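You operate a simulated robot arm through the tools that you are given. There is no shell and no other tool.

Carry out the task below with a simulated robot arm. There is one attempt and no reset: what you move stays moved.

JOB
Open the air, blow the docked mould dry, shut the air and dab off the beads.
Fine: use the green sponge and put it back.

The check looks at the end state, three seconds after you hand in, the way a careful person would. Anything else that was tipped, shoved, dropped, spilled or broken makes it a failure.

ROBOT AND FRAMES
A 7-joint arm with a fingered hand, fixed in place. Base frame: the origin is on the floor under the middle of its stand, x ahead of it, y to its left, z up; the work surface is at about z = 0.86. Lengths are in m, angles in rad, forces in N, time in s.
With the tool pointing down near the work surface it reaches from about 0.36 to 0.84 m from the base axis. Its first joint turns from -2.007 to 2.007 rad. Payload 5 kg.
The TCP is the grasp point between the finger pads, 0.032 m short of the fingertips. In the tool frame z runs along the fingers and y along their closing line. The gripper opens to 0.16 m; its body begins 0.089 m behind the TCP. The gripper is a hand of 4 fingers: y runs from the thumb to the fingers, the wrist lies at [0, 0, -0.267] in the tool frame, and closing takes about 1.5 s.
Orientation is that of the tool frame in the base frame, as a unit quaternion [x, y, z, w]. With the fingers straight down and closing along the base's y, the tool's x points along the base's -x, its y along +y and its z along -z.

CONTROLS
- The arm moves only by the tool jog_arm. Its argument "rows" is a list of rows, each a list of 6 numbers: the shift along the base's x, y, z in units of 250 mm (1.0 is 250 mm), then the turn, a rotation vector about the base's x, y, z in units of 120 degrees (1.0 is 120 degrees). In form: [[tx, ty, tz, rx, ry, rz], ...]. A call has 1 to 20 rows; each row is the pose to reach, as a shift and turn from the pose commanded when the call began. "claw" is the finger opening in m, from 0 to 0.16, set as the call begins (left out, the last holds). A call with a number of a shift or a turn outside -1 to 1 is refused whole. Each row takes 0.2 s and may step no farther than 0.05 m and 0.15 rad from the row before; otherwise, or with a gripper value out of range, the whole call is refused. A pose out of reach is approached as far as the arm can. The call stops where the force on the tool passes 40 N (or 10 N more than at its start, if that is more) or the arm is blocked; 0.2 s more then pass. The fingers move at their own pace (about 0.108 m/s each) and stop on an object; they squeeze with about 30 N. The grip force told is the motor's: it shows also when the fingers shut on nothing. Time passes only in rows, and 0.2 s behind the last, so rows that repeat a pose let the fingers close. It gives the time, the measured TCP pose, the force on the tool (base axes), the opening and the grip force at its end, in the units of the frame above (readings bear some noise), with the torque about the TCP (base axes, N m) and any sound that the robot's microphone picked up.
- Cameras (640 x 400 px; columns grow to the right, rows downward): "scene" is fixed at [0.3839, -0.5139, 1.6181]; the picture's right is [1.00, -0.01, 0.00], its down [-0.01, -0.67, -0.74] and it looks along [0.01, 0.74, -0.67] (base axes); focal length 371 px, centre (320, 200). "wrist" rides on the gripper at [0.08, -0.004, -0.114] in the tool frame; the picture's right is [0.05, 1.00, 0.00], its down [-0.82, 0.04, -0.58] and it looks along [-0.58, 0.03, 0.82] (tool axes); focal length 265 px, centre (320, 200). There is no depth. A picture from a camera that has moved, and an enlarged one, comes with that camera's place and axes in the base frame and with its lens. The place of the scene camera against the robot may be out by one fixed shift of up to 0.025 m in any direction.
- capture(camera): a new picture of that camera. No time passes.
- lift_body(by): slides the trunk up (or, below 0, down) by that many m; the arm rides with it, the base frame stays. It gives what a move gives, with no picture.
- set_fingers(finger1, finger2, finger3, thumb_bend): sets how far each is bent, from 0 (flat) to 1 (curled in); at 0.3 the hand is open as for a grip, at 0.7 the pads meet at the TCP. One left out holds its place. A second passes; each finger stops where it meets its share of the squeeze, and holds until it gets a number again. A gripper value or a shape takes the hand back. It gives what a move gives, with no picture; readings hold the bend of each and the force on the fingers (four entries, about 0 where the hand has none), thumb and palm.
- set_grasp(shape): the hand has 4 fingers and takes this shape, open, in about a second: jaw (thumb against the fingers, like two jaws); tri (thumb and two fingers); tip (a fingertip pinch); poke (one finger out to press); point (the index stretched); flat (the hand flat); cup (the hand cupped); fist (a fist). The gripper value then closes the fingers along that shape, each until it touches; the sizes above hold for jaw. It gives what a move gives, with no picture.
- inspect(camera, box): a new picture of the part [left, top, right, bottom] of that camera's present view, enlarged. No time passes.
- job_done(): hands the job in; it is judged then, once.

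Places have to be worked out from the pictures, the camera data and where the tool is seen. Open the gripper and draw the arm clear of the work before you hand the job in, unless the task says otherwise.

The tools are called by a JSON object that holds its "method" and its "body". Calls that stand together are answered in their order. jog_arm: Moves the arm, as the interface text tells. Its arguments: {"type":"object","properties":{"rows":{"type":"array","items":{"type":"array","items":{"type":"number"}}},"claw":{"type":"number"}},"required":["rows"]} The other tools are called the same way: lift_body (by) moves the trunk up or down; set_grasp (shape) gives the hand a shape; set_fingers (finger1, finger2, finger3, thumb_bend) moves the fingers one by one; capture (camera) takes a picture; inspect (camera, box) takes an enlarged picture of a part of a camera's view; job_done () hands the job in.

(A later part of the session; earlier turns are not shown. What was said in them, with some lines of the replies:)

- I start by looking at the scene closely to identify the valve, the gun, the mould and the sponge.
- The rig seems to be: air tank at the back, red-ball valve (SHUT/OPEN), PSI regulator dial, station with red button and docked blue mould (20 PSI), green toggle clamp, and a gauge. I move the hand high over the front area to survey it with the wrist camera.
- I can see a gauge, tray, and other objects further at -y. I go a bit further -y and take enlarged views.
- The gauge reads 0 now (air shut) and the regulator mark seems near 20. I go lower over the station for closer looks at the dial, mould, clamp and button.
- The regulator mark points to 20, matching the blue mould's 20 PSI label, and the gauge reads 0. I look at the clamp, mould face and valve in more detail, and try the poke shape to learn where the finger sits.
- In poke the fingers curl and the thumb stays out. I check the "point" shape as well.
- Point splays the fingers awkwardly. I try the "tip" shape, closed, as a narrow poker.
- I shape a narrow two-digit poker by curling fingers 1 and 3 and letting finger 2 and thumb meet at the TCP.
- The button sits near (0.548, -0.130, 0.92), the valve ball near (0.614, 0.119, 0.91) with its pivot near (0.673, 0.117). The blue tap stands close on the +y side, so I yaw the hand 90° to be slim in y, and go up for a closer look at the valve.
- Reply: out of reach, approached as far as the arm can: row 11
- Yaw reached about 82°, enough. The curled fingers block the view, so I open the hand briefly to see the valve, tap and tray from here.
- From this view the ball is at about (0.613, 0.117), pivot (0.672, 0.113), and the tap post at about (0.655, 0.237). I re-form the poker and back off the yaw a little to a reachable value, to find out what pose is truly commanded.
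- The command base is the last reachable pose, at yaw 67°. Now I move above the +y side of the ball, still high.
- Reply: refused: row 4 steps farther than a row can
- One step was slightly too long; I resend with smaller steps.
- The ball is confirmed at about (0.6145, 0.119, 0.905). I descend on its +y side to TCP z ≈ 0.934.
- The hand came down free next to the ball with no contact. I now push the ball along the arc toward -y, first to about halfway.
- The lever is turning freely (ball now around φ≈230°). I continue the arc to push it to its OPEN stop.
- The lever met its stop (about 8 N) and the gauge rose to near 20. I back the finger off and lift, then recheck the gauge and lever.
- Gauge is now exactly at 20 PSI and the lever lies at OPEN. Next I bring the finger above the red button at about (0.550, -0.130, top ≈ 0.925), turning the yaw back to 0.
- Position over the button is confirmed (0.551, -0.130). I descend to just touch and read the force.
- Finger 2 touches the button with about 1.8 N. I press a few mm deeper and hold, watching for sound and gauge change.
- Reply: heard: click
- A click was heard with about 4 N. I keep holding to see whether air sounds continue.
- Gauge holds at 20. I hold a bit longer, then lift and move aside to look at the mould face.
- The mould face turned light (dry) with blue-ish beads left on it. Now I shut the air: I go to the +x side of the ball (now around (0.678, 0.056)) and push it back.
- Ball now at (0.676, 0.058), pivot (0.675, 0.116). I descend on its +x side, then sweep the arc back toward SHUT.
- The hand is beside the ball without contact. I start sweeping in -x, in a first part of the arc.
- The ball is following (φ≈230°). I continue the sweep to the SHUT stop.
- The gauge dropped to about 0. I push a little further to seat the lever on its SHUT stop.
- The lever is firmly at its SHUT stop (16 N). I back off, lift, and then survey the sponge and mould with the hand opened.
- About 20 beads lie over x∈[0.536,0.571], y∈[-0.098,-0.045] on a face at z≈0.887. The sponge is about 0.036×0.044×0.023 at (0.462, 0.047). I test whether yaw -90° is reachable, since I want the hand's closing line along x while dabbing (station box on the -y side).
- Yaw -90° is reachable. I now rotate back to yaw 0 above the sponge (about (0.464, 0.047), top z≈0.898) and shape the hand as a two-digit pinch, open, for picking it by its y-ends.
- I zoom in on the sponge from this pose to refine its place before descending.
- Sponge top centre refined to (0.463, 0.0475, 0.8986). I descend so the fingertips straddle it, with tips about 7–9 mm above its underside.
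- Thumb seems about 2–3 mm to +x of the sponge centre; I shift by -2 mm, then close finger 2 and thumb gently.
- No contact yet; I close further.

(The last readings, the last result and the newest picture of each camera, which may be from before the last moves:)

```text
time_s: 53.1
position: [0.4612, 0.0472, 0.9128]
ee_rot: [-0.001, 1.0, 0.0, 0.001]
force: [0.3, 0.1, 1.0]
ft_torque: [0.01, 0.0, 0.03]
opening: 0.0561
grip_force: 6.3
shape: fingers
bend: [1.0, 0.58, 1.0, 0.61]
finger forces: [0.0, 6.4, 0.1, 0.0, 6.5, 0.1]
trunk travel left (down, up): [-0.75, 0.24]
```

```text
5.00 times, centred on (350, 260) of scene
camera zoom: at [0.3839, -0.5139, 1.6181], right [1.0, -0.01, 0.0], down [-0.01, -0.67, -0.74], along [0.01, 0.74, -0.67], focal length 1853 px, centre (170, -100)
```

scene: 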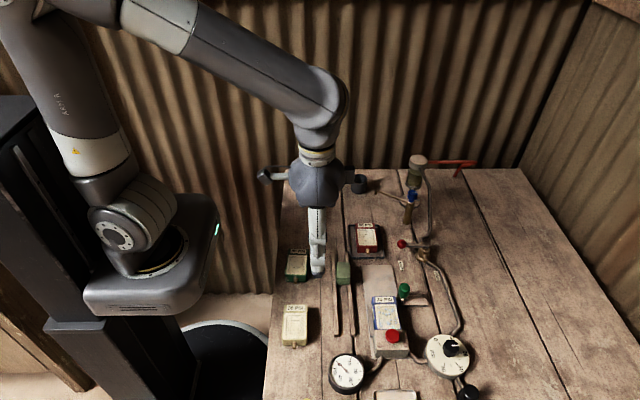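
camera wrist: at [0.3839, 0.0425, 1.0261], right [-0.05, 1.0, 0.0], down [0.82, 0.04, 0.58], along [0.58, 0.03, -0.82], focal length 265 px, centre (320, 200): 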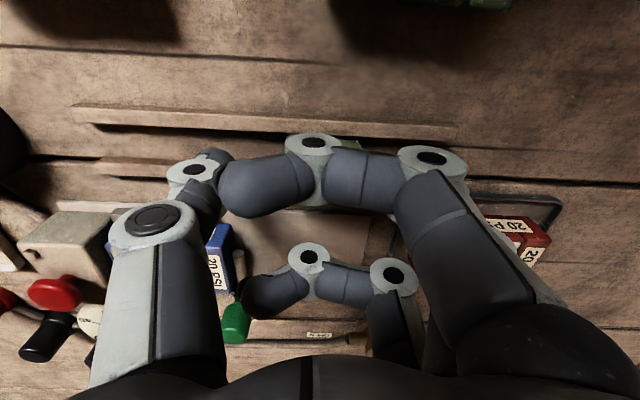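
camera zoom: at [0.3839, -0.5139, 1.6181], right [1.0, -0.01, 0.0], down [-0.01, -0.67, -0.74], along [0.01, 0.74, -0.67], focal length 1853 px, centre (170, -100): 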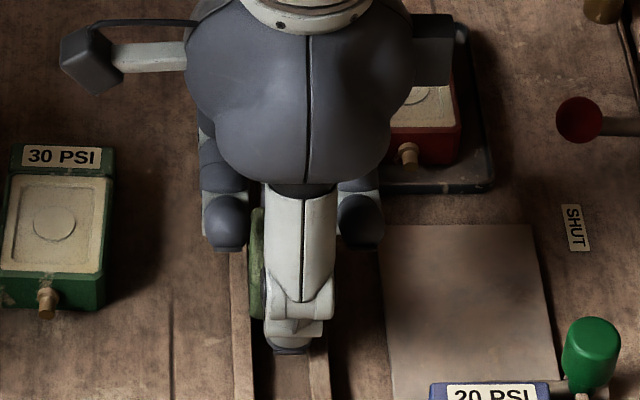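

Both digits hold the sponge at about 6.4 N. I firm the grip a bit more before lifting.

{"method": "set_fingers", "body": {"finger2": 0.7, "thumb_bend": 0.7}}

{"method": "jog_arm", "body": {"rows": [[0, 0, 0.02, 0, 0, 0], [0, 0, 0.06, 0, 0, 0], [0, 0, 0.14, 0, 0, 0], [0, 0, 0.26, 0, 0, 0], [0, 0, 0.4, 0, 0, 0], [0, 0, 0.4, 0, 0, 0]]}}

{"method": "inspect", "body": {"camera": "scene", "box": [290, 180, 410, 300]}}

{"method": "capture", "body": {"camera": "wrist"}}

```text
time_s: 54.1
position: [0.461, 0.0472, 0.9119]
ee_rot: [-0.001, 1.0, 0.0, 0.0]
force: [-0.6, -0.2, 1.2]
ft_torque: [0.05, 0.01, 0.01]
opening: 0.053
grip_force: 11.7
shape: fingers
bend: [1.0, 0.56, 1.0, 0.66]
finger forces: [0.0, 11.4, 0.1, 0.1, 11.7, 0.0]
trunk travel left (down, up): [-0.75, 0.24]
```

```text
time_s: 55.5
position: [0.462, 0.0481, 1.0139]
ee_rot: [0.0, 1.0, 0.0, 0.0]
force: [-0.3, 0.4, -0.5]
ft_torque: [0.04, -0.01, 0.0]
opening: 0.0525
grip_force: 11.4
shape: fingers
bend: [1.0, 0.56, 1.0, 0.67]
finger forces: [0.0, 11.5, 0.0, 0.0, 11.4, 0.1]
trunk travel left (down, up): [-0.75, 0.24]
```

```text
3.33 times, centred on (350, 240) of scene
camera zoom: at [0.3839, -0.5139, 1.6181], right [1.0, -0.01, 0.0], down [-0.01, -0.67, -0.74], along [0.01, 0.74, -0.67], focal length 1235 px, centre (220, 67)
```

zoom: 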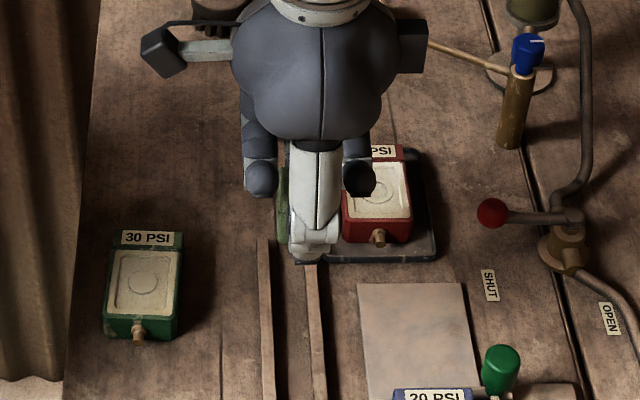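

```text
taken
camera wrist: at [0.3828, 0.0445, 1.1277], right [-0.05, 1.0, 0.0], down [0.82, 0.04, 0.58], along [0.58, 0.03, -0.82], focal length 265 px, centre (320, 200)
```

wrist: 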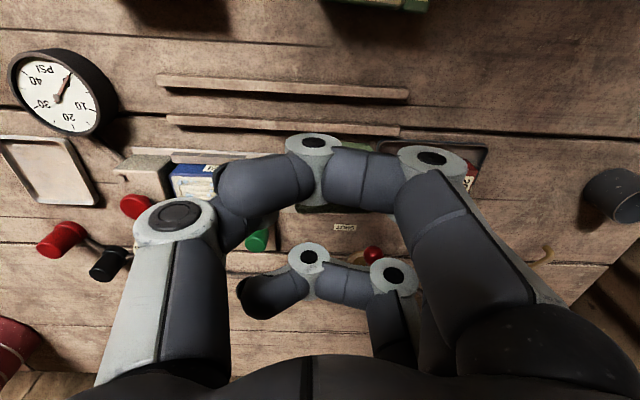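

The sponge is held (compressed slightly and shifted toward finger 2, to be accounted for). I carry it up and turn to yaw -90° above the mould, then look.

{"method": "jog_arm", "body": {"rows": [[0.03, -0.02, 0.06, 0, 0, -0.068], [0.06, -0.06, 0.08, 0, 0, -0.136], [0.09, -0.1, 0.08, 0, 0, -0.204], [0.12, -0.15, 0.08, 0, 0, -0.272], [0.15, -0.2, 0.08, 0, 0, -0.341], [0.18, -0.25, 0.08, 0, 0, -0.409], [0.21, -0.3, 0.08, 0, 0, -0.477], [0.24, -0.35, 0.08, 0, 0, -0.545], [0.27, -0.4, 0.08, 0, 0, -0.614], [0.3, -0.44, 0.08, 0, 0, -0.682], [0.332, -0.472, 0.08, 0, 0, -0.75], [0.332, -0.472, 0.08, 0, 0, -0.75]]}}

{"method": "capture", "body": {"camera": "scene"}}

{"method": "inspect", "body": {"camera": "scene", "box": [340, 220, 440, 340]}}

{"method": "capture", "body": {"camera": "wrist"}}

```text
time_s: 58.1
position: [0.5453, -0.0707, 1.034]
ee_rot: [0.707, 0.707, 0.0, -0.001]
force: [-0.7, 0.3, -0.1]
ft_torque: [0.01, 0.0, 0.02]
opening: 0.0526
grip_force: 11.2
shape: fingers
bend: [1.0, 0.56, 1.0, 0.67]
finger forces: [0.1, 11.3, 0.1, 0.0, 11.5, 0.0]
trunk travel left (down, up): [-0.75, 0.24]
```

```text
taken
```

scene: 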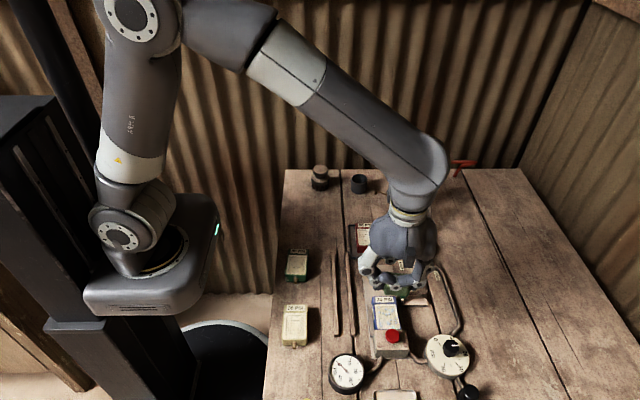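

```text
3.33 times, centred on (390, 280) of scene
camera zoom: at [0.3839, -0.5139, 1.6181], right [1.0, -0.01, 0.0], down [-0.01, -0.67, -0.74], along [0.01, 0.74, -0.67], focal length 1235 px, centre (87, -67)
```

zoom: 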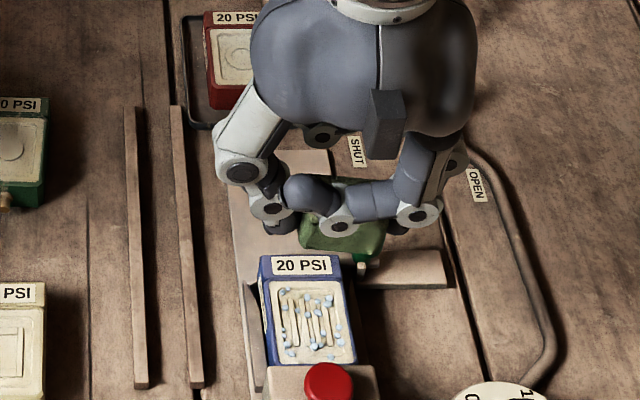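

```text
taken
camera wrist: at [0.5423, 0.0097, 1.147], right [1.0, 0.05, 0.0], down [0.04, -0.82, 0.58], along [0.03, -0.58, -0.82], focal length 265 px, centre (320, 200)
```

wrist: 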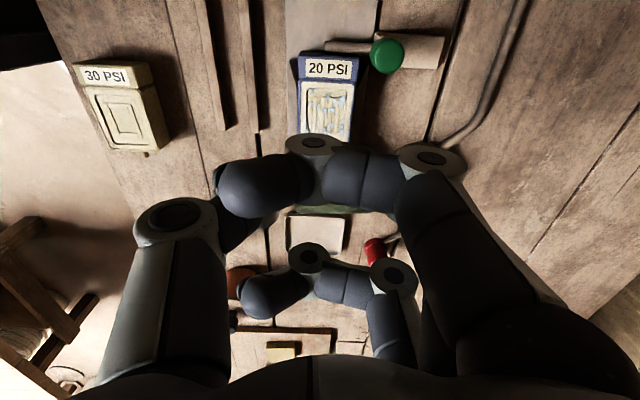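

I zoom onto the sponge in the hand.

{"method": "inspect", "body": {"camera": "scene", "box": [360, 260, 420, 320]}}

{"method": "inspect", "body": {"camera": "wrist", "box": [220, 30, 440, 260]}}

```text
6.67 times, centred on (390, 290) of scene
camera zoom: at [0.3839, -0.5139, 1.6181], right [1.0, -0.01, 0.0], down [-0.01, -0.67, -0.74], along [0.01, 0.74, -0.67], focal length 2471 px, centre (-147, -400)
```

zoom: 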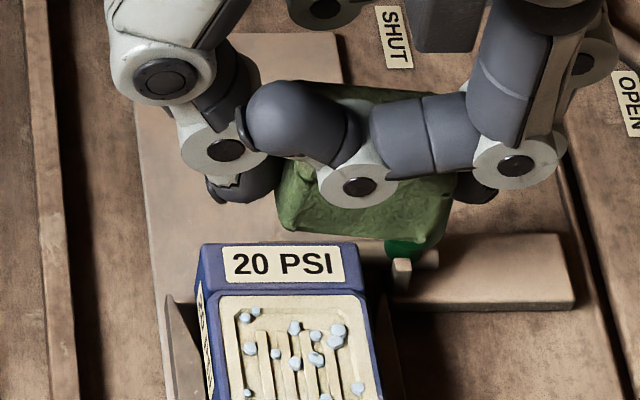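

```text
1.74 times, centred on (330, 145) of wrist
camera zoom: at [0.5423, 0.0097, 1.147], right [1.0, 0.05, 0.0], down [0.04, -0.82, 0.58], along [0.03, -0.58, -0.82], focal length 462 px, centre (303, 296)
```

zoom: 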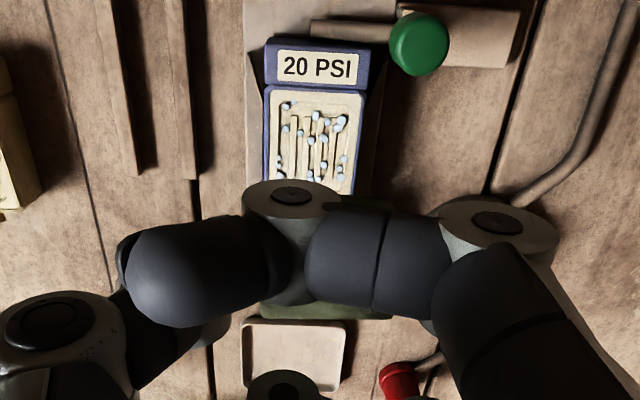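

Sponge centre sits about 9 mm toward +x of the TCP, its underside about 38 mm below the TCP, i.e. over the mould face centre (0.555,-0.072). I lower to about 25 mm above the face and look again.

{"method": "jog_arm", "body": {"rows": [[0, -0.004, -0.1, 0, 0, 0], [0, -0.006, -0.2, 0, 0, 0], [0, -0.006, -0.28, 0, 0, 0], [0, -0.006, -0.336, 0, 0, 0], [0, -0.006, -0.336, 0, 0, 0]]}}

{"method": "inspect", "body": {"camera": "scene", "box": [360, 270, 420, 330]}}

{"method": "inspect", "body": {"camera": "wrist", "box": [200, 20, 440, 260]}}

```text
time_s: 59.3
position: [0.5442, -0.0719, 0.9489]
ee_rot: [0.706, 0.708, 0.0, 0.0]
force: [0.0, -0.9, -1.4]
ft_torque: [-0.02, -0.02, -0.01]
opening: 0.0526
grip_force: 11.6
shape: fingers
bend: [1.0, 0.55, 1.0, 0.67]
finger forces: [0.1, 11.4, 0.0, 0.1, 11.4, 0.0]
trunk travel left (down, up): [-0.75, 0.24]
```

```text
6.67 times, centred on (390, 300) of scene
camera zoom: at [0.3839, -0.5139, 1.6181], right [1.0, -0.01, 0.0], down [-0.01, -0.67, -0.74], along [0.01, 0.74, -0.67], focal length 2471 px, centre (-147, -467)
```

zoom: 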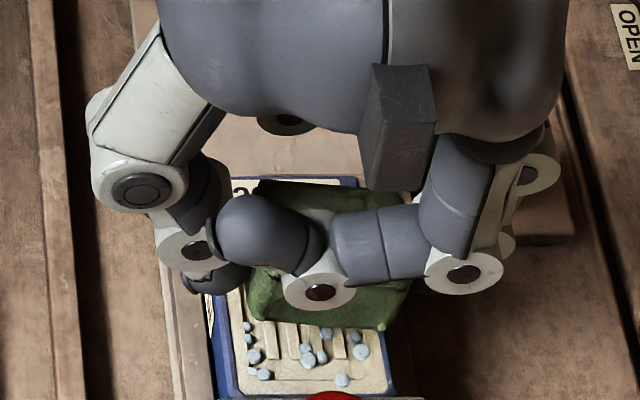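

```text
1.67 times, centred on (320, 140) of wrist
camera zoom: at [0.5421, 0.0084, 1.0624], right [1.0, 0.05, 0.0], down [0.04, -0.82, 0.58], along [0.03, -0.58, -0.82], focal length 442 px, centre (320, 300)
```

zoom: 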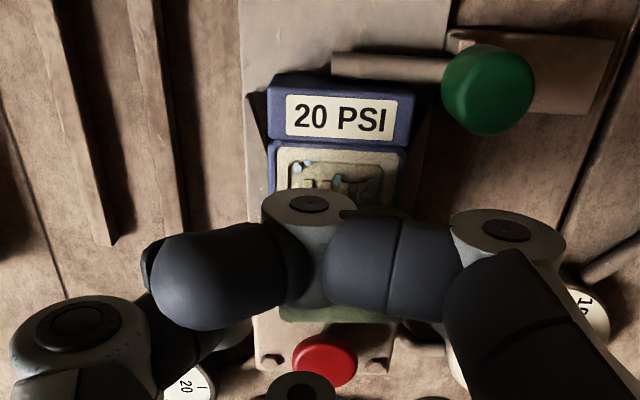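

The sponge is centred over the face. I lower slowly toward contact (expected TCP z≈0.925), watching force.

{"method": "jog_arm", "body": {"rows": [[0, 0, -0.03, 0, 0, 0], [0, 0, -0.06, 0, 0, 0], [0, 0, -0.075, 0, 0, 0], [0, 0, -0.085, 0, 0, 0]]}}

{"method": "inspect", "body": {"camera": "scene", "box": [360, 270, 420, 330]}}

```text
time_s: 60.3
position: [0.5446, -0.0722, 0.9283]
ee_rot: [0.706, 0.708, 0.001, 0.001]
force: [-3.4, 0.0, 19.3]
ft_torque: [-0.01, -0.3, 0.01]
opening: 0.0526
grip_force: 14.2
shape: fingers
bend: [1.0, 0.58, 1.0, 0.67]
finger forces: [0.0, 12.6, 0.0, 0.0, 15.1, 0.0]
trunk travel left (down, up): [-0.75, 0.24]
```

```text
6.67 times, centred on (390, 300) of scene
camera zoom: at [0.3839, -0.5139, 1.6181], right [1.0, -0.01, 0.0], down [-0.01, -0.67, -0.74], along [0.01, 0.74, -0.67], focal length 2471 px, centre (-147, -467)
```

zoom: 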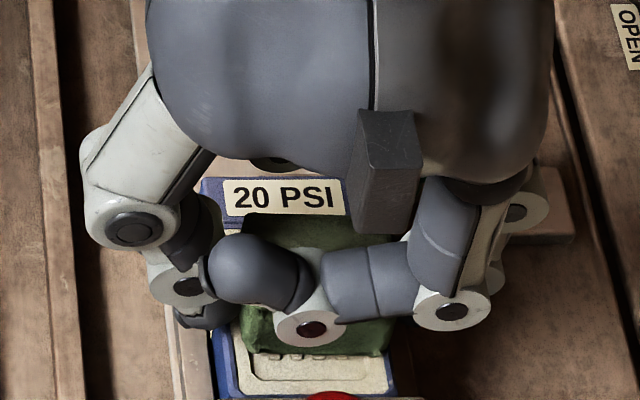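

Contact came earlier than expected (19 N) — I lift right away and look at which beads are left.

{"method": "jog_arm", "body": {"rows": [[0, 0, 0.03, 0, 0, 0], [0, 0, 0.1, 0, 0, 0], [0, 0, 0.24, 0, 0, 0], [0, 0.1, 0.36, 0, 0, 0], [0, 0.25, 0.42, 0, 0, 0], [0, 0.4, 0.42, 0, 0, 0], [0, 0.5, 0.42, 0, 0, 0]]}}

{"method": "inspect", "body": {"camera": "scene", "box": [360, 280, 420, 350]}}

{"method": "inspect", "body": {"camera": "scene", "box": [350, 190, 430, 280]}}

```text
time_s: 61.9
position: [0.5441, 0.0546, 1.0325]
ee_rot: [0.707, 0.707, -0.001, 0.0]
force: [-0.3, 0.2, -0.6]
ft_torque: [0.0, 0.02, 0.02]
opening: 0.0521
grip_force: 10.7
shape: fingers
bend: [1.0, 0.56, 1.0, 0.67]
finger forces: [0.1, 10.7, 0.1, 0.0, 10.7, 0.0]
trunk travel left (down, up): [-0.75, 0.24]
```

```text
5.71 times, centred on (390, 315) of scene
camera zoom: at [0.3839, -0.5139, 1.6181], right [1.0, -0.01, 0.0], down [-0.01, -0.67, -0.74], along [0.01, 0.74, -0.67], focal length 2118 px, centre (-80, -457)
```

zoom: 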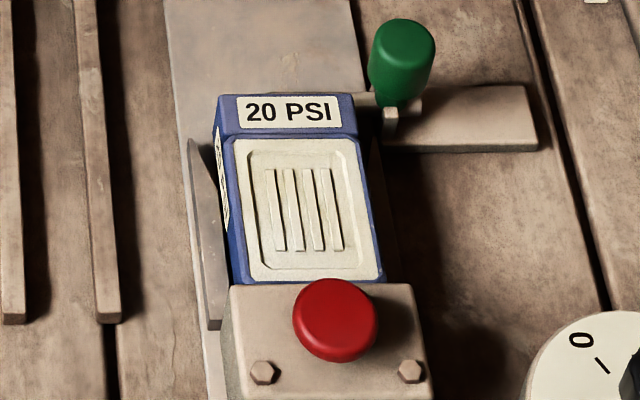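

```text
4.44 times, centred on (390, 235) of scene
camera zoom: at [0.3839, -0.5139, 1.6181], right [1.0, -0.01, 0.0], down [-0.01, -0.67, -0.74], along [0.01, 0.74, -0.67], focal length 1647 px, centre (9, 44)
```

zoom: 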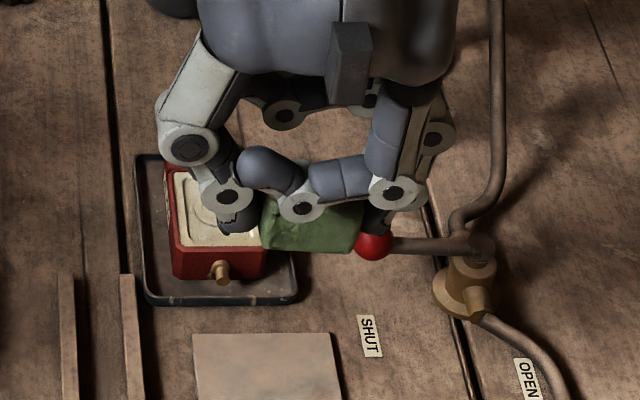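

All beads are gone and the face looks clean and light. Now I turn back to yaw 0 and bring the sponge above its rails (sponge sits ~10 mm to the finger side, so TCP target is about (0.459, 0.0375)).

{"method": "jog_arm", "body": {"rows": [[-0.03, -0.006, 0, 0, 0, 0.068], [-0.06, -0.012, 0, 0, 0, 0.136], [-0.09, -0.018, 0, 0, 0, 0.204], [-0.12, -0.024, 0, 0, 0, 0.272], [-0.15, -0.03, 0, 0, 0, 0.341], [-0.18, -0.036, 0, 0, 0, 0.409], [-0.21, -0.042, 0, 0, 0, 0.477], [-0.24, -0.048, 0, 0, 0, 0.545], [-0.27, -0.054, 0, 0, 0, 0.614], [-0.31, -0.062, 0, 0, 0, 0.682], [-0.34, -0.068, 0, 0, 0, 0.75], [-0.34, -0.068, -0.1, 0, 0, 0.75], [-0.34, -0.068, -0.2, 0, 0, 0.75], [-0.34, -0.068, -0.3, 0, 0, 0.75], [-0.34, -0.068, -0.3, 0, 0, 0.75]]}}

{"method": "inspect", "body": {"camera": "scene", "box": [310, 210, 390, 300]}}

{"method": "capture", "body": {"camera": "wrist"}}

{"method": "inspect", "body": {"camera": "wrist", "box": [200, 80, 440, 260]}}

```text
time_s: 65.1
position: [0.4588, 0.0359, 0.9581]
ee_rot: [-0.001, 1.0, -0.001, 0.0]
force: [1.3, -0.7, -0.5]
ft_torque: [-0.03, 0.04, -0.01]
opening: 0.0527
grip_force: 10.9
shape: fingers
bend: [1.0, 0.56, 1.0, 0.67]
finger forces: [0.0, 10.8, 0.1, 0.0, 10.8, 0.0]
trunk travel left (down, up): [-0.75, 0.24]
```

```text
4.44 times, centred on (350, 255) of scene
camera zoom: at [0.3839, -0.5139, 1.6181], right [1.0, -0.01, 0.0], down [-0.01, -0.67, -0.74], along [0.01, 0.74, -0.67], focal length 1647 px, centre (187, -44)
```

zoom: 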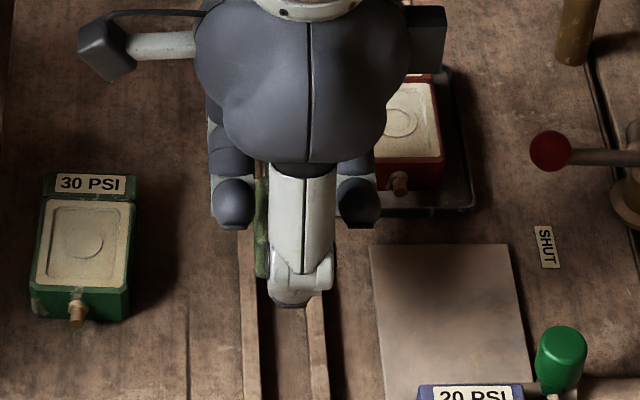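

```text
taken
camera wrist: at [0.3793, 0.0315, 1.0712], right [-0.05, 1.0, 0.0], down [0.81, 0.04, 0.58], along [0.58, 0.03, -0.82], focal length 265 px, centre (320, 200)
```

wrist: 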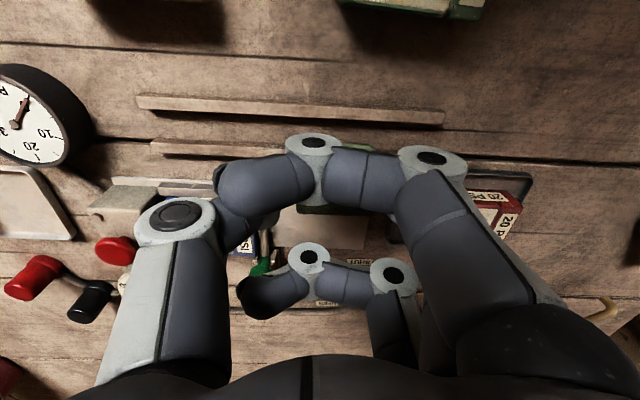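

```text
2.22 times, centred on (320, 170) of wrist
camera zoom: at [0.3793, 0.0315, 1.0712], right [-0.05, 1.0, 0.0], down [0.81, 0.04, 0.58], along [0.58, 0.03, -0.82], focal length 590 px, centre (320, 267)
```

zoom: 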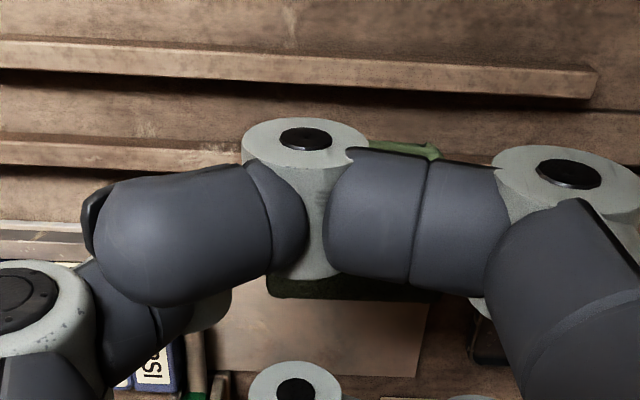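

The sponge overlaps both rails as wanted. I lower close to the rails, then in small steps until light contact.

{"method": "jog_arm", "body": {"rows": [[0, 0.005, -0.06, 0, 0, 0], [0, 0.008, -0.11, 0, 0, 0], [0, 0.008, -0.145, 0, 0, 0], [0, 0.008, -0.145, 0, 0, 0]]}}

{"method": "jog_arm", "body": {"rows": [[0, 0, -0.008, 0, 0, 0], [0, 0, -0.008, 0, 0, 0]]}}

```text
time_s: 66.1
position: [0.4592, 0.0374, 0.9214]
ee_rot: [-0.002, 1.0, 0.001, 0.001]
force: [0.0, 0.5, 0.2]
ft_torque: [-0.01, 0.02, -0.01]
opening: 0.0526
grip_force: 10.7
shape: fingers
bend: [1.0, 0.56, 1.0, 0.67]
finger forces: [0.1, 10.8, 0.0, 0.1, 10.8, 0.0]
trunk travel left (down, up): [-0.75, 0.24]
```

```text
time_s: 66.7
position: [0.46, 0.037, 0.9195]
ee_rot: [-0.001, 1.0, 0.0, 0.0]
force: [0.3, 0.6, -0.3]
ft_torque: [0.02, 0.0, -0.01]
opening: 0.0524
grip_force: 11.4
shape: fingers
bend: [1.0, 0.56, 1.0, 0.67]
finger forces: [0.1, 10.8, 0.0, 0.0, 10.8, 0.0]
trunk travel left (down, up): [-0.75, 0.24]
```

No contact yet at z 0.9195; I continue in 2 mm steps.

{"method": "jog_arm", "body": {"rows": [[0, 0, -0.008, 0, 0, 0], [0, 0, -0.008, 0, 0, 0]]}}

{"method": "jog_arm", "body": {"rows": [[0, 0, -0.006, 0, 0, 0], [0, 0, -0.006, 0, 0, 0]]}}

```text
time_s: 67.3
position: [0.4608, 0.0361, 0.9177]
ee_rot: [-0.001, 1.0, 0.0, 0.0]
force: [1.2, -0.1, -0.9]
ft_torque: [0.0, 0.01, 0.0]
opening: 0.0521
grip_force: 10.7
shape: fingers
bend: [1.0, 0.56, 1.0, 0.67]
finger forces: [0.1, 10.7, 0.0, 0.1, 10.7, 0.0]
trunk travel left (down, up): [-0.75, 0.24]
```

```text
time_s: 67.9
position: [0.4605, 0.0375, 0.9156]
ee_rot: [-0.001, 1.0, 0.001, 0.001]
force: [0.7, 0.3, 0.1]
ft_torque: [0.0, -0.02, 0.0]
opening: 0.0526
grip_force: 10.7
shape: fingers
bend: [1.0, 0.56, 1.0, 0.67]
finger forces: [0.0, 10.8, 0.1, 0.1, 10.8, 0.1]
trunk travel left (down, up): [-0.75, 0.24]
```

{"method": "jog_arm", "body": {"rows": [[0, 0, -0.006, 0, 0, 0], [0, 0, -0.006, 0, 0, 0]]}}

{"method": "jog_arm", "body": {"rows": [[0, 0, -0.006, 0, 0, 0], [0, 0, -0.006, 0, 0, 0]]}}

{"method": "inspect", "body": {"camera": "scene", "box": [310, 220, 390, 300]}}

```text
time_s: 68.5
position: [0.4597, 0.0371, 0.9145]
ee_rot: [-0.001, 1.0, 0.0, 0.0]
force: [-0.4, 0.5, 0.3]
ft_torque: [0.02, -0.01, 0.02]
opening: 0.0524
grip_force: 10.5
shape: fingers
bend: [1.0, 0.56, 1.0, 0.67]
finger forces: [0.0, 10.9, 0.0, 0.0, 10.9, 0.1]
trunk travel left (down, up): [-0.75, 0.24]
```

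```text
time_s: 69.1
position: [0.4597, 0.0373, 0.9125]
ee_rot: [0.0, 1.0, 0.0, -0.001]
force: [-0.3, -0.3, 0.1]
ft_torque: [-0.02, 0.03, 0.0]
opening: 0.0523
grip_force: 10.7
shape: fingers
bend: [1.0, 0.56, 1.0, 0.67]
finger forces: [0.0, 10.8, 0.0, 0.1, 10.8, 0.0]
trunk travel left (down, up): [-0.75, 0.24]
```

```text
5.00 times, centred on (350, 260) of scene
camera zoom: at [0.3839, -0.5139, 1.6181], right [1.0, -0.01, 0.0], down [-0.01, -0.67, -0.74], along [0.01, 0.74, -0.67], focal length 1853 px, centre (170, -100)
```

zoom: 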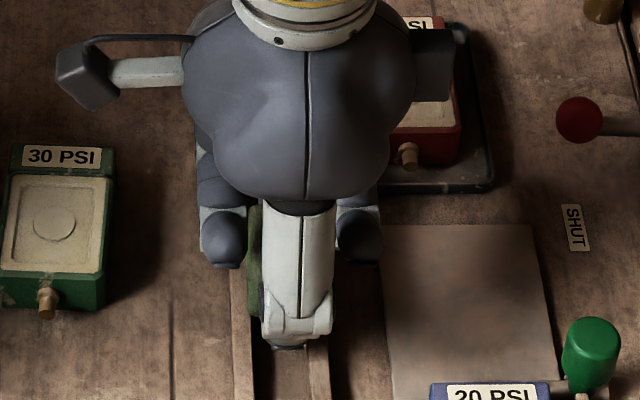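

Still no contact; the sponge slid up a few mm in the fingers during the dab. I keep lowering in small steps.

{"method": "jog_arm", "body": {"rows": [[0, 0, -0.006, 0, 0, 0], [0, 0, -0.006, 0, 0, 0]]}}

{"method": "jog_arm", "body": {"rows": [[0, 0, -0.005, 0, 0, 0], [0, 0, -0.005, 0, 0, 0]]}}

{"method": "jog_arm", "body": {"rows": [[0, 0, -0.004, 0, 0, 0], [0, 0, -0.004, 0, 0, 0]]}}

```text
time_s: 69.7
position: [0.4596, 0.0373, 0.9119]
ee_rot: [-0.002, 1.0, 0.0, -0.001]
force: [-0.5, -0.2, -0.2]
ft_torque: [0.0, 0.01, 0.02]
opening: 0.0524
grip_force: 10.7
shape: fingers
bend: [1.0, 0.56, 1.0, 0.67]
finger forces: [0.0, 10.8, 0.0, 0.1, 10.8, 0.1]
trunk travel left (down, up): [-0.75, 0.24]
```

```text
time_s: 70.3
position: [0.4595, 0.0378, 0.9104]
ee_rot: [-0.001, 1.0, 0.0, 0.0]
force: [-0.2, 0.0, 0.1]
ft_torque: [0.01, 0.0, -0.01]
opening: 0.0525
grip_force: 10.7
shape: fingers
bend: [1.0, 0.56, 1.0, 0.67]
finger forces: [0.0, 10.8, 0.0, 0.0, 10.7, 0.0]
trunk travel left (down, up): [-0.75, 0.24]
```

```text
time_s: 70.9
position: [0.4589, 0.0375, 0.9097]
ee_rot: [-0.001, 1.0, 0.0, 0.001]
force: [-1.1, -0.2, 4.2]
ft_torque: [0.23, 0.01, 0.0]
opening: 0.0524
grip_force: 11.0
shape: fingers
bend: [1.0, 0.56, 1.0, 0.67]
finger forces: [0.0, 10.9, 0.0, 0.0, 11.1, 0.1]
trunk travel left (down, up): [-0.75, 0.24]
```

Light contact (about 4 N) at z≈0.910. I hold once to read settled forces and look at the sponge.

{"method": "jog_arm", "body": {"rows": [[0, 0, 0, 0, 0, 0], [0, 0, 0, 0, 0, 0]]}}

{"method": "inspect", "body": {"camera": "scene", "box": [320, 235, 370, 295]}}

{"method": "inspect", "body": {"camera": "wrist", "box": [200, 80, 440, 260]}}

```text
time_s: 71.5
position: [0.4596, 0.0381, 0.91]
ee_rot: [-0.001, 1.0, 0.0, 0.0]
force: [-0.3, 0.1, 5.4]
ft_torque: [0.21, -0.03, 0.03]
opening: 0.0525
grip_force: 11.1
shape: fingers
bend: [1.0, 0.56, 1.0, 0.67]
finger forces: [0.0, 11.0, 0.0, 0.0, 11.1, 0.1]
trunk travel left (down, up): [-0.75, 0.24]
```

```text
6.67 times, centred on (345, 265) of scene
camera zoom: at [0.3839, -0.5139, 1.6181], right [1.0, -0.01, 0.0], down [-0.01, -0.67, -0.74], along [0.01, 0.74, -0.67], focal length 2471 px, centre (153, -233)
```

zoom: 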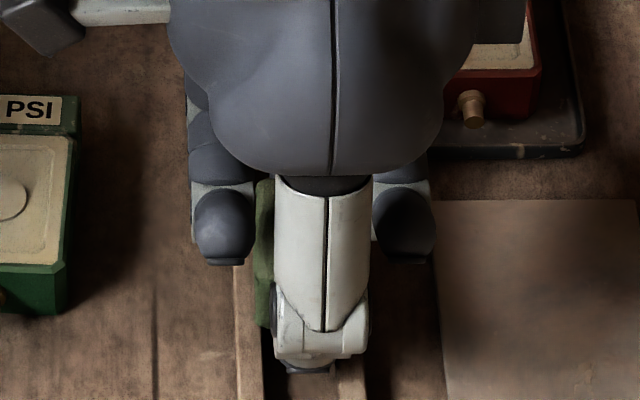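

```text
2.22 times, centred on (320, 170) of wrist
camera zoom: at [0.3805, 0.0334, 1.0228], right [-0.05, 1.0, 0.0], down [0.81, 0.04, 0.58], along [0.58, 0.03, -0.82], focal length 590 px, centre (320, 267)
```

zoom: 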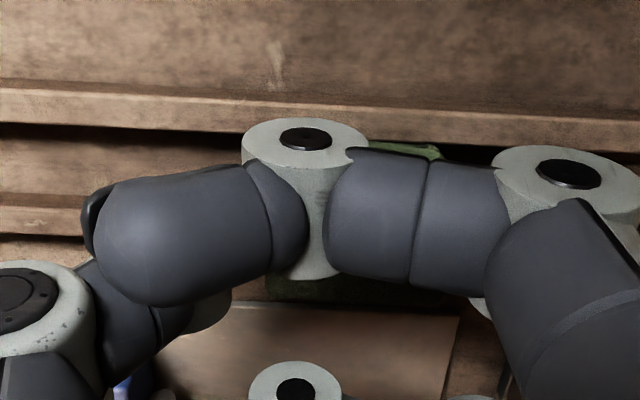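

The finger-side end of the sponge (slightly tilted) rests on the rails at about 5 N. I release gently by opening both digits a little.

{"method": "set_fingers", "body": {"finger2": 0.47, "thumb_bend": 0.55}}

{"method": "inspect", "body": {"camera": "scene", "box": [320, 235, 370, 295]}}

{"method": "inspect", "body": {"camera": "wrist", "box": [200, 80, 440, 260]}}

```text
time_s: 72.5
position: [0.4604, 0.0372, 0.9094]
ee_rot: [-0.001, 1.0, -0.001, 0.0]
force: [-0.7, -0.5, -0.5]
ft_torque: [-0.02, 0.0, 0.03]
opening: 0.0584
grip_force: 0.0
shape: fingers
bend: [1.0, 0.47, 1.0, 0.55]
finger forces: [0.0, 0.1, 0.1, 0.0, 0.1, 0.1]
trunk travel left (down, up): [-0.75, 0.24]
```

```text
6.67 times, centred on (345, 265) of scene
camera zoom: at [0.3839, -0.5139, 1.6181], right [1.0, -0.01, 0.0], down [-0.01, -0.67, -0.74], along [0.01, 0.74, -0.67], focal length 2471 px, centre (153, -233)
```

zoom: 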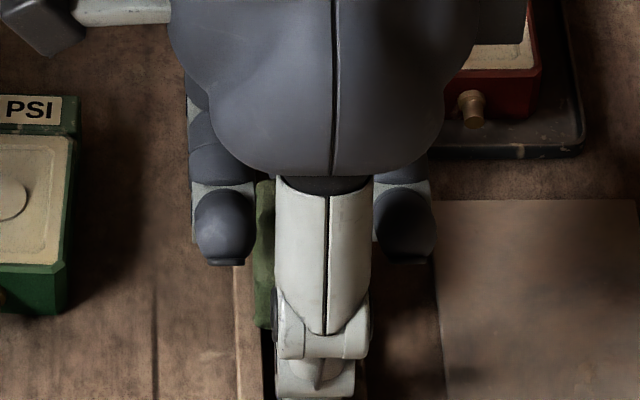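

```text
2.22 times, centred on (320, 170) of wrist
camera zoom: at [0.3807, 0.0335, 1.0226], right [-0.05, 1.0, 0.0], down [0.82, 0.04, 0.58], along [0.58, 0.03, -0.82], focal length 590 px, centre (320, 267)
```

zoom: 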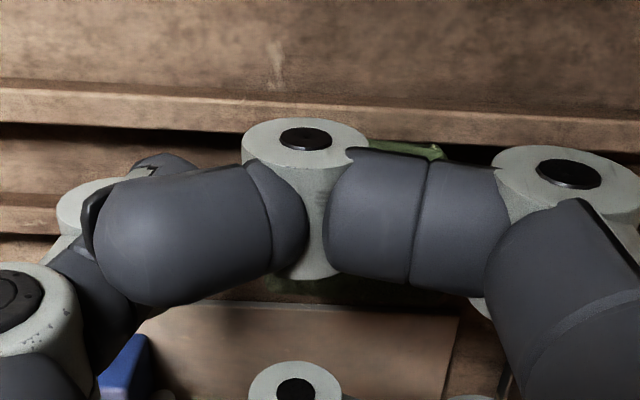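

The sponge is released (forces zero). I open a bit wider and lift straight up, then look.

{"method": "set_fingers", "body": {"finger2": 0.42, "thumb_bend": 0.47}}

{"method": "jog_arm", "body": {"rows": [[0, 0, 0.03, 0, 0, 0], [0, 0, 0.1, 0, 0, 0], [0, 0, 0.25, 0, 0, 0], [0, 0, 0.42, 0, 0, 0], [0, 0.1, 0.58, 0, 0, 0], [0, 0.25, 0.68, 0, 0, 0]]}}

{"method": "capture", "body": {"camera": "scene"}}

{"method": "inspect", "body": {"camera": "scene", "box": [325, 250, 365, 290]}}

{"method": "inspect", "body": {"camera": "scene", "box": [360, 280, 420, 350]}}

{"method": "inspect", "body": {"camera": "wrist", "box": [180, 40, 380, 180]}}

```text
time_s: 73.5
position: [0.4599, 0.0382, 0.9095]
ee_rot: [-0.001, 1.0, 0.0, 0.0]
force: [-0.1, 0.1, -0.1]
ft_torque: [0.0, -0.03, 0.04]
opening: 0.0644
grip_force: 0.1
shape: fingers
bend: [1.0, 0.42, 1.0, 0.47]
finger forces: [0.0, 0.0, 0.0, 0.0, 0.0, 0.0]
trunk travel left (down, up): [-0.75, 0.24]
```

```text
time_s: 74.9
position: [0.4582, 0.1007, 1.084]
ee_rot: [0.0, 1.0, -0.001, 0.001]
force: [-0.3, 0.0, -0.1]
ft_torque: [-0.03, 0.01, 0.02]
opening: 0.0642
grip_force: 0.1
shape: fingers
bend: [1.0, 0.42, 1.0, 0.47]
finger forces: [0.1, 0.0, 0.1, 0.1, 0.1, 0.0]
trunk travel left (down, up): [-0.75, 0.24]
```

```text
taken
```

scene: 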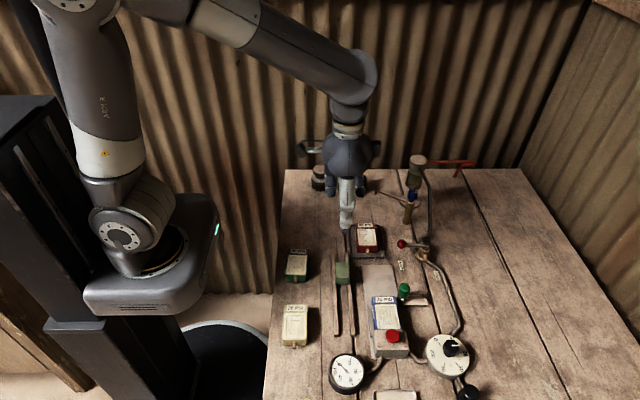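

```text
10.00 times, centred on (345, 270) of scene
camera zoom: at [0.3839, -0.5139, 1.6181], right [1.0, -0.01, 0.0], down [-0.01, -0.67, -0.74], along [0.01, 0.74, -0.67], focal length 3706 px, centre (70, -500)
```

zoom: 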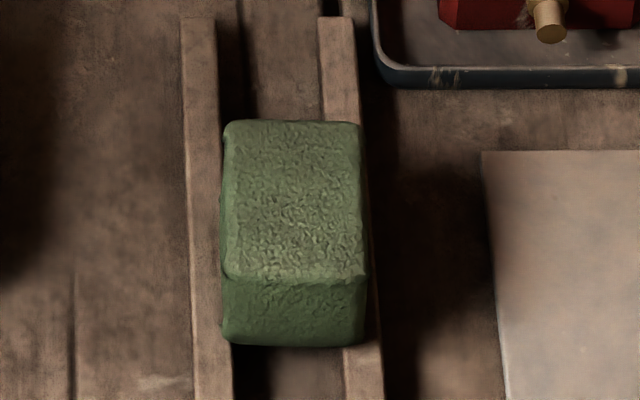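

```text
5.71 times, centred on (390, 315) of scene
camera zoom: at [0.3839, -0.5139, 1.6181], right [1.0, -0.01, 0.0], down [-0.01, -0.67, -0.74], along [0.01, 0.74, -0.67], focal length 2118 px, centre (-80, -457)
```

zoom: 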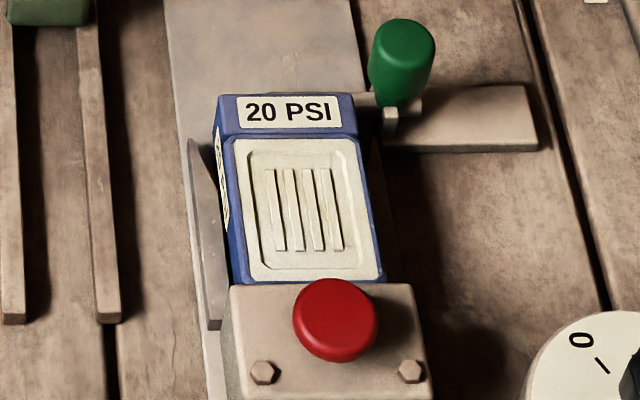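

```text
2.86 times, centred on (280, 110) of wrist
camera zoom: at [0.3794, 0.0971, 1.1976], right [-0.05, 1.0, 0.0], down [0.81, 0.04, 0.58], along [0.58, 0.03, -0.82], focal length 758 px, centre (434, 457)
```

zoom: 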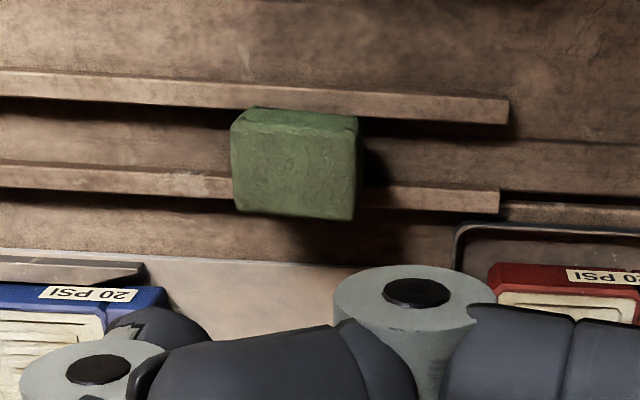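

The sponge sits back on its rails, and the mould is dry and bead-free. I move the arm up and clear, open the hand, and check valve and gauge.

{"method": "jog_arm", "body": {"rows": [[0, 0.1, 0.15, 0, 0, 0], [0, 0.2, 0.3, 0, 0, 0], [0.05, 0.32, 0.42, 0, 0, 0], [0.1, 0.45, 0.5, 0, 0, 0], [0.15, 0.55, 0.5, 0, 0, 0]]}}

{"method": "set_grasp", "body": {"shape": "jaw"}}

{"method": "capture", "body": {"camera": "scene"}}

{"method": "inspect", "body": {"camera": "scene", "box": [320, 340, 380, 400]}}

{"method": "inspect", "body": {"camera": "scene", "box": [380, 150, 480, 290]}}

{"method": "capture", "body": {"camera": "wrist"}}

```text
time_s: 76.1
position: [0.4972, 0.2411, 1.2044]
ee_rot: [-0.002, 1.0, 0.0, 0.0]
force: [0.4, -0.5, -0.5]
ft_torque: [-0.04, -0.01, -0.02]
opening: 0.0641
grip_force: 0.1
shape: fingers
bend: [1.0, 0.42, 1.0, 0.47]
finger forces: [0.0, 0.0, 0.0, 0.0, 0.1, 0.0]
trunk travel left (down, up): [-0.75, 0.24]
```

```text
time_s: 77.0
position: [0.4975, 0.2393, 1.206]
ee_rot: [-0.001, 1.0, -0.001, 0.0]
force: [-0.2, 0.1, 0.0]
ft_torque: [0.0, 0.02, 0.04]
opening: 0.1599
grip_force: 0.0
shape: jaw
bend: [0.3, 0.3, 0.3, 0.3]
finger forces: [0.0, 0.0, 0.0, 0.1, 0.1, 0.1]
trunk travel left (down, up): [-0.75, 0.24]
```

```text
taken
```

scene: 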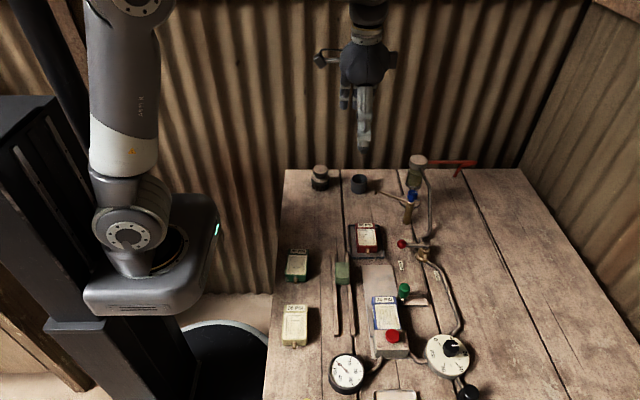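

```text
6.67 times, centred on (350, 370) of scene
camera zoom: at [0.3839, -0.5139, 1.6181], right [1.0, -0.01, 0.0], down [-0.01, -0.67, -0.74], along [0.01, 0.74, -0.67], focal length 2471 px, centre (120, -933)
```

zoom: 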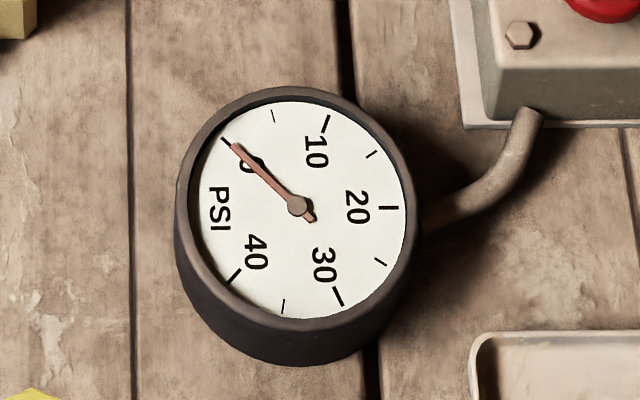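

```text
2.86 times, centred on (430, 220) of scene
camera zoom: at [0.3839, -0.5139, 1.6181], right [1.0, -0.01, 0.0], down [-0.01, -0.67, -0.74], along [0.01, 0.74, -0.67], focal length 1059 px, centre (6, 143)
```

zoom: 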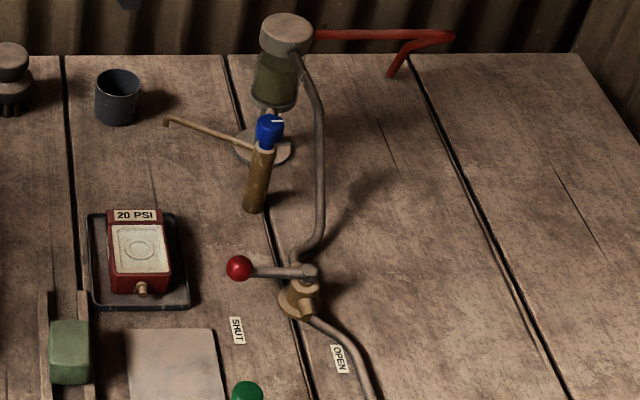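

```text
taken
camera wrist: at [0.4176, 0.2356, 1.3178], right [-0.05, 1.0, 0.0], down [0.82, 0.04, 0.58], along [0.58, 0.03, -0.82], focal length 265 px, centre (320, 200)
```

wrist: 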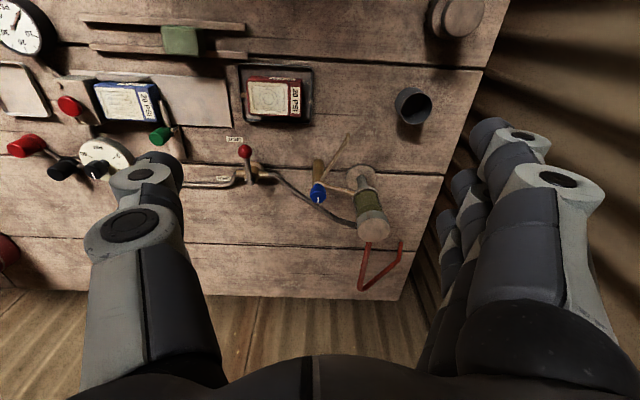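

Valve at SHUT, gauge at 0, sponge back on the rails. One last close look at the mould face from the wrist camera for any beads hidden behind the button.

{"method": "inspect", "body": {"camera": "wrist", "box": [80, 65, 180, 135]}}

{"method": "inspect", "body": {"camera": "scene", "box": [365, 290, 410, 345]}}

```text
5.71 times, centred on (130, 100) of wrist
camera zoom: at [0.4176, 0.2356, 1.3178], right [-0.05, 1.0, 0.0], down [0.82, 0.04, 0.58], along [0.58, 0.03, -0.82], focal length 1517 px, centre (1406, 771)
```

zoom: 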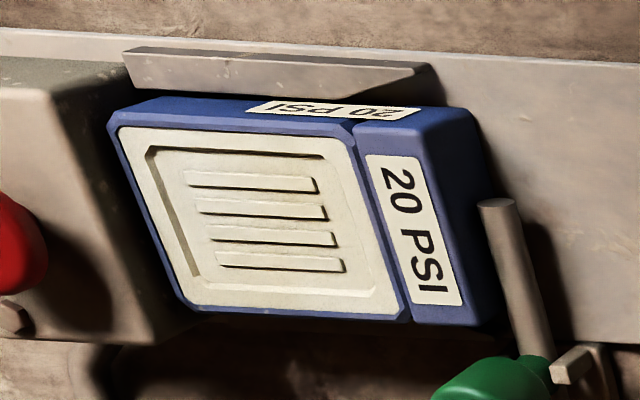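

```text
7.27 times, centred on (388, 318) of scene
camera zoom: at [0.3839, -0.5139, 1.6181], right [1.0, -0.01, 0.0], down [-0.01, -0.67, -0.74], along [0.01, 0.74, -0.67], focal length 2695 px, centre (-171, -654)
```

zoom: 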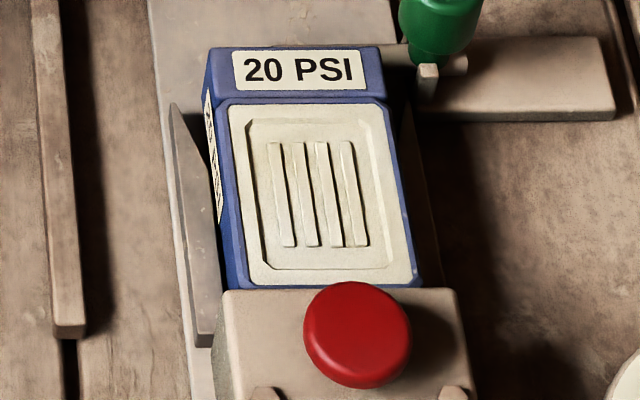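

The mould face is dry and free of beads, the valve is shut, the gauge reads 0, the sponge is back on its rails, the hand is open and the arm is clear. I hand the job in.

{"method": "job_done", "body": {}}

```text
The job is handed in.
```

I finished the job and handed it in. I don't have the check's verdict yet.

- **Air:** I opened the valve to its stop and the gauge settled at 20 PSI, matching the blue mould's label. After blowing, I moved the lever back to SHUT, and the gauge reads 0.
- **Blowing:** I held the red button down for about 3 to 4 seconds. The mould face turned light and dry, leaving roughly 20 beads.
- **Dabbing:** One dab with the green sponge took up every bead. I pressed harder than I meant to, at about 19 N. Close-ups afterwards show no mark on the face.
- **Sponge:** It is back on its two rails, about 2 mm closer to the robot than it started.

In the last pictures nothing else looked moved or tipped. The hand is open and the arm is clear of the bench.
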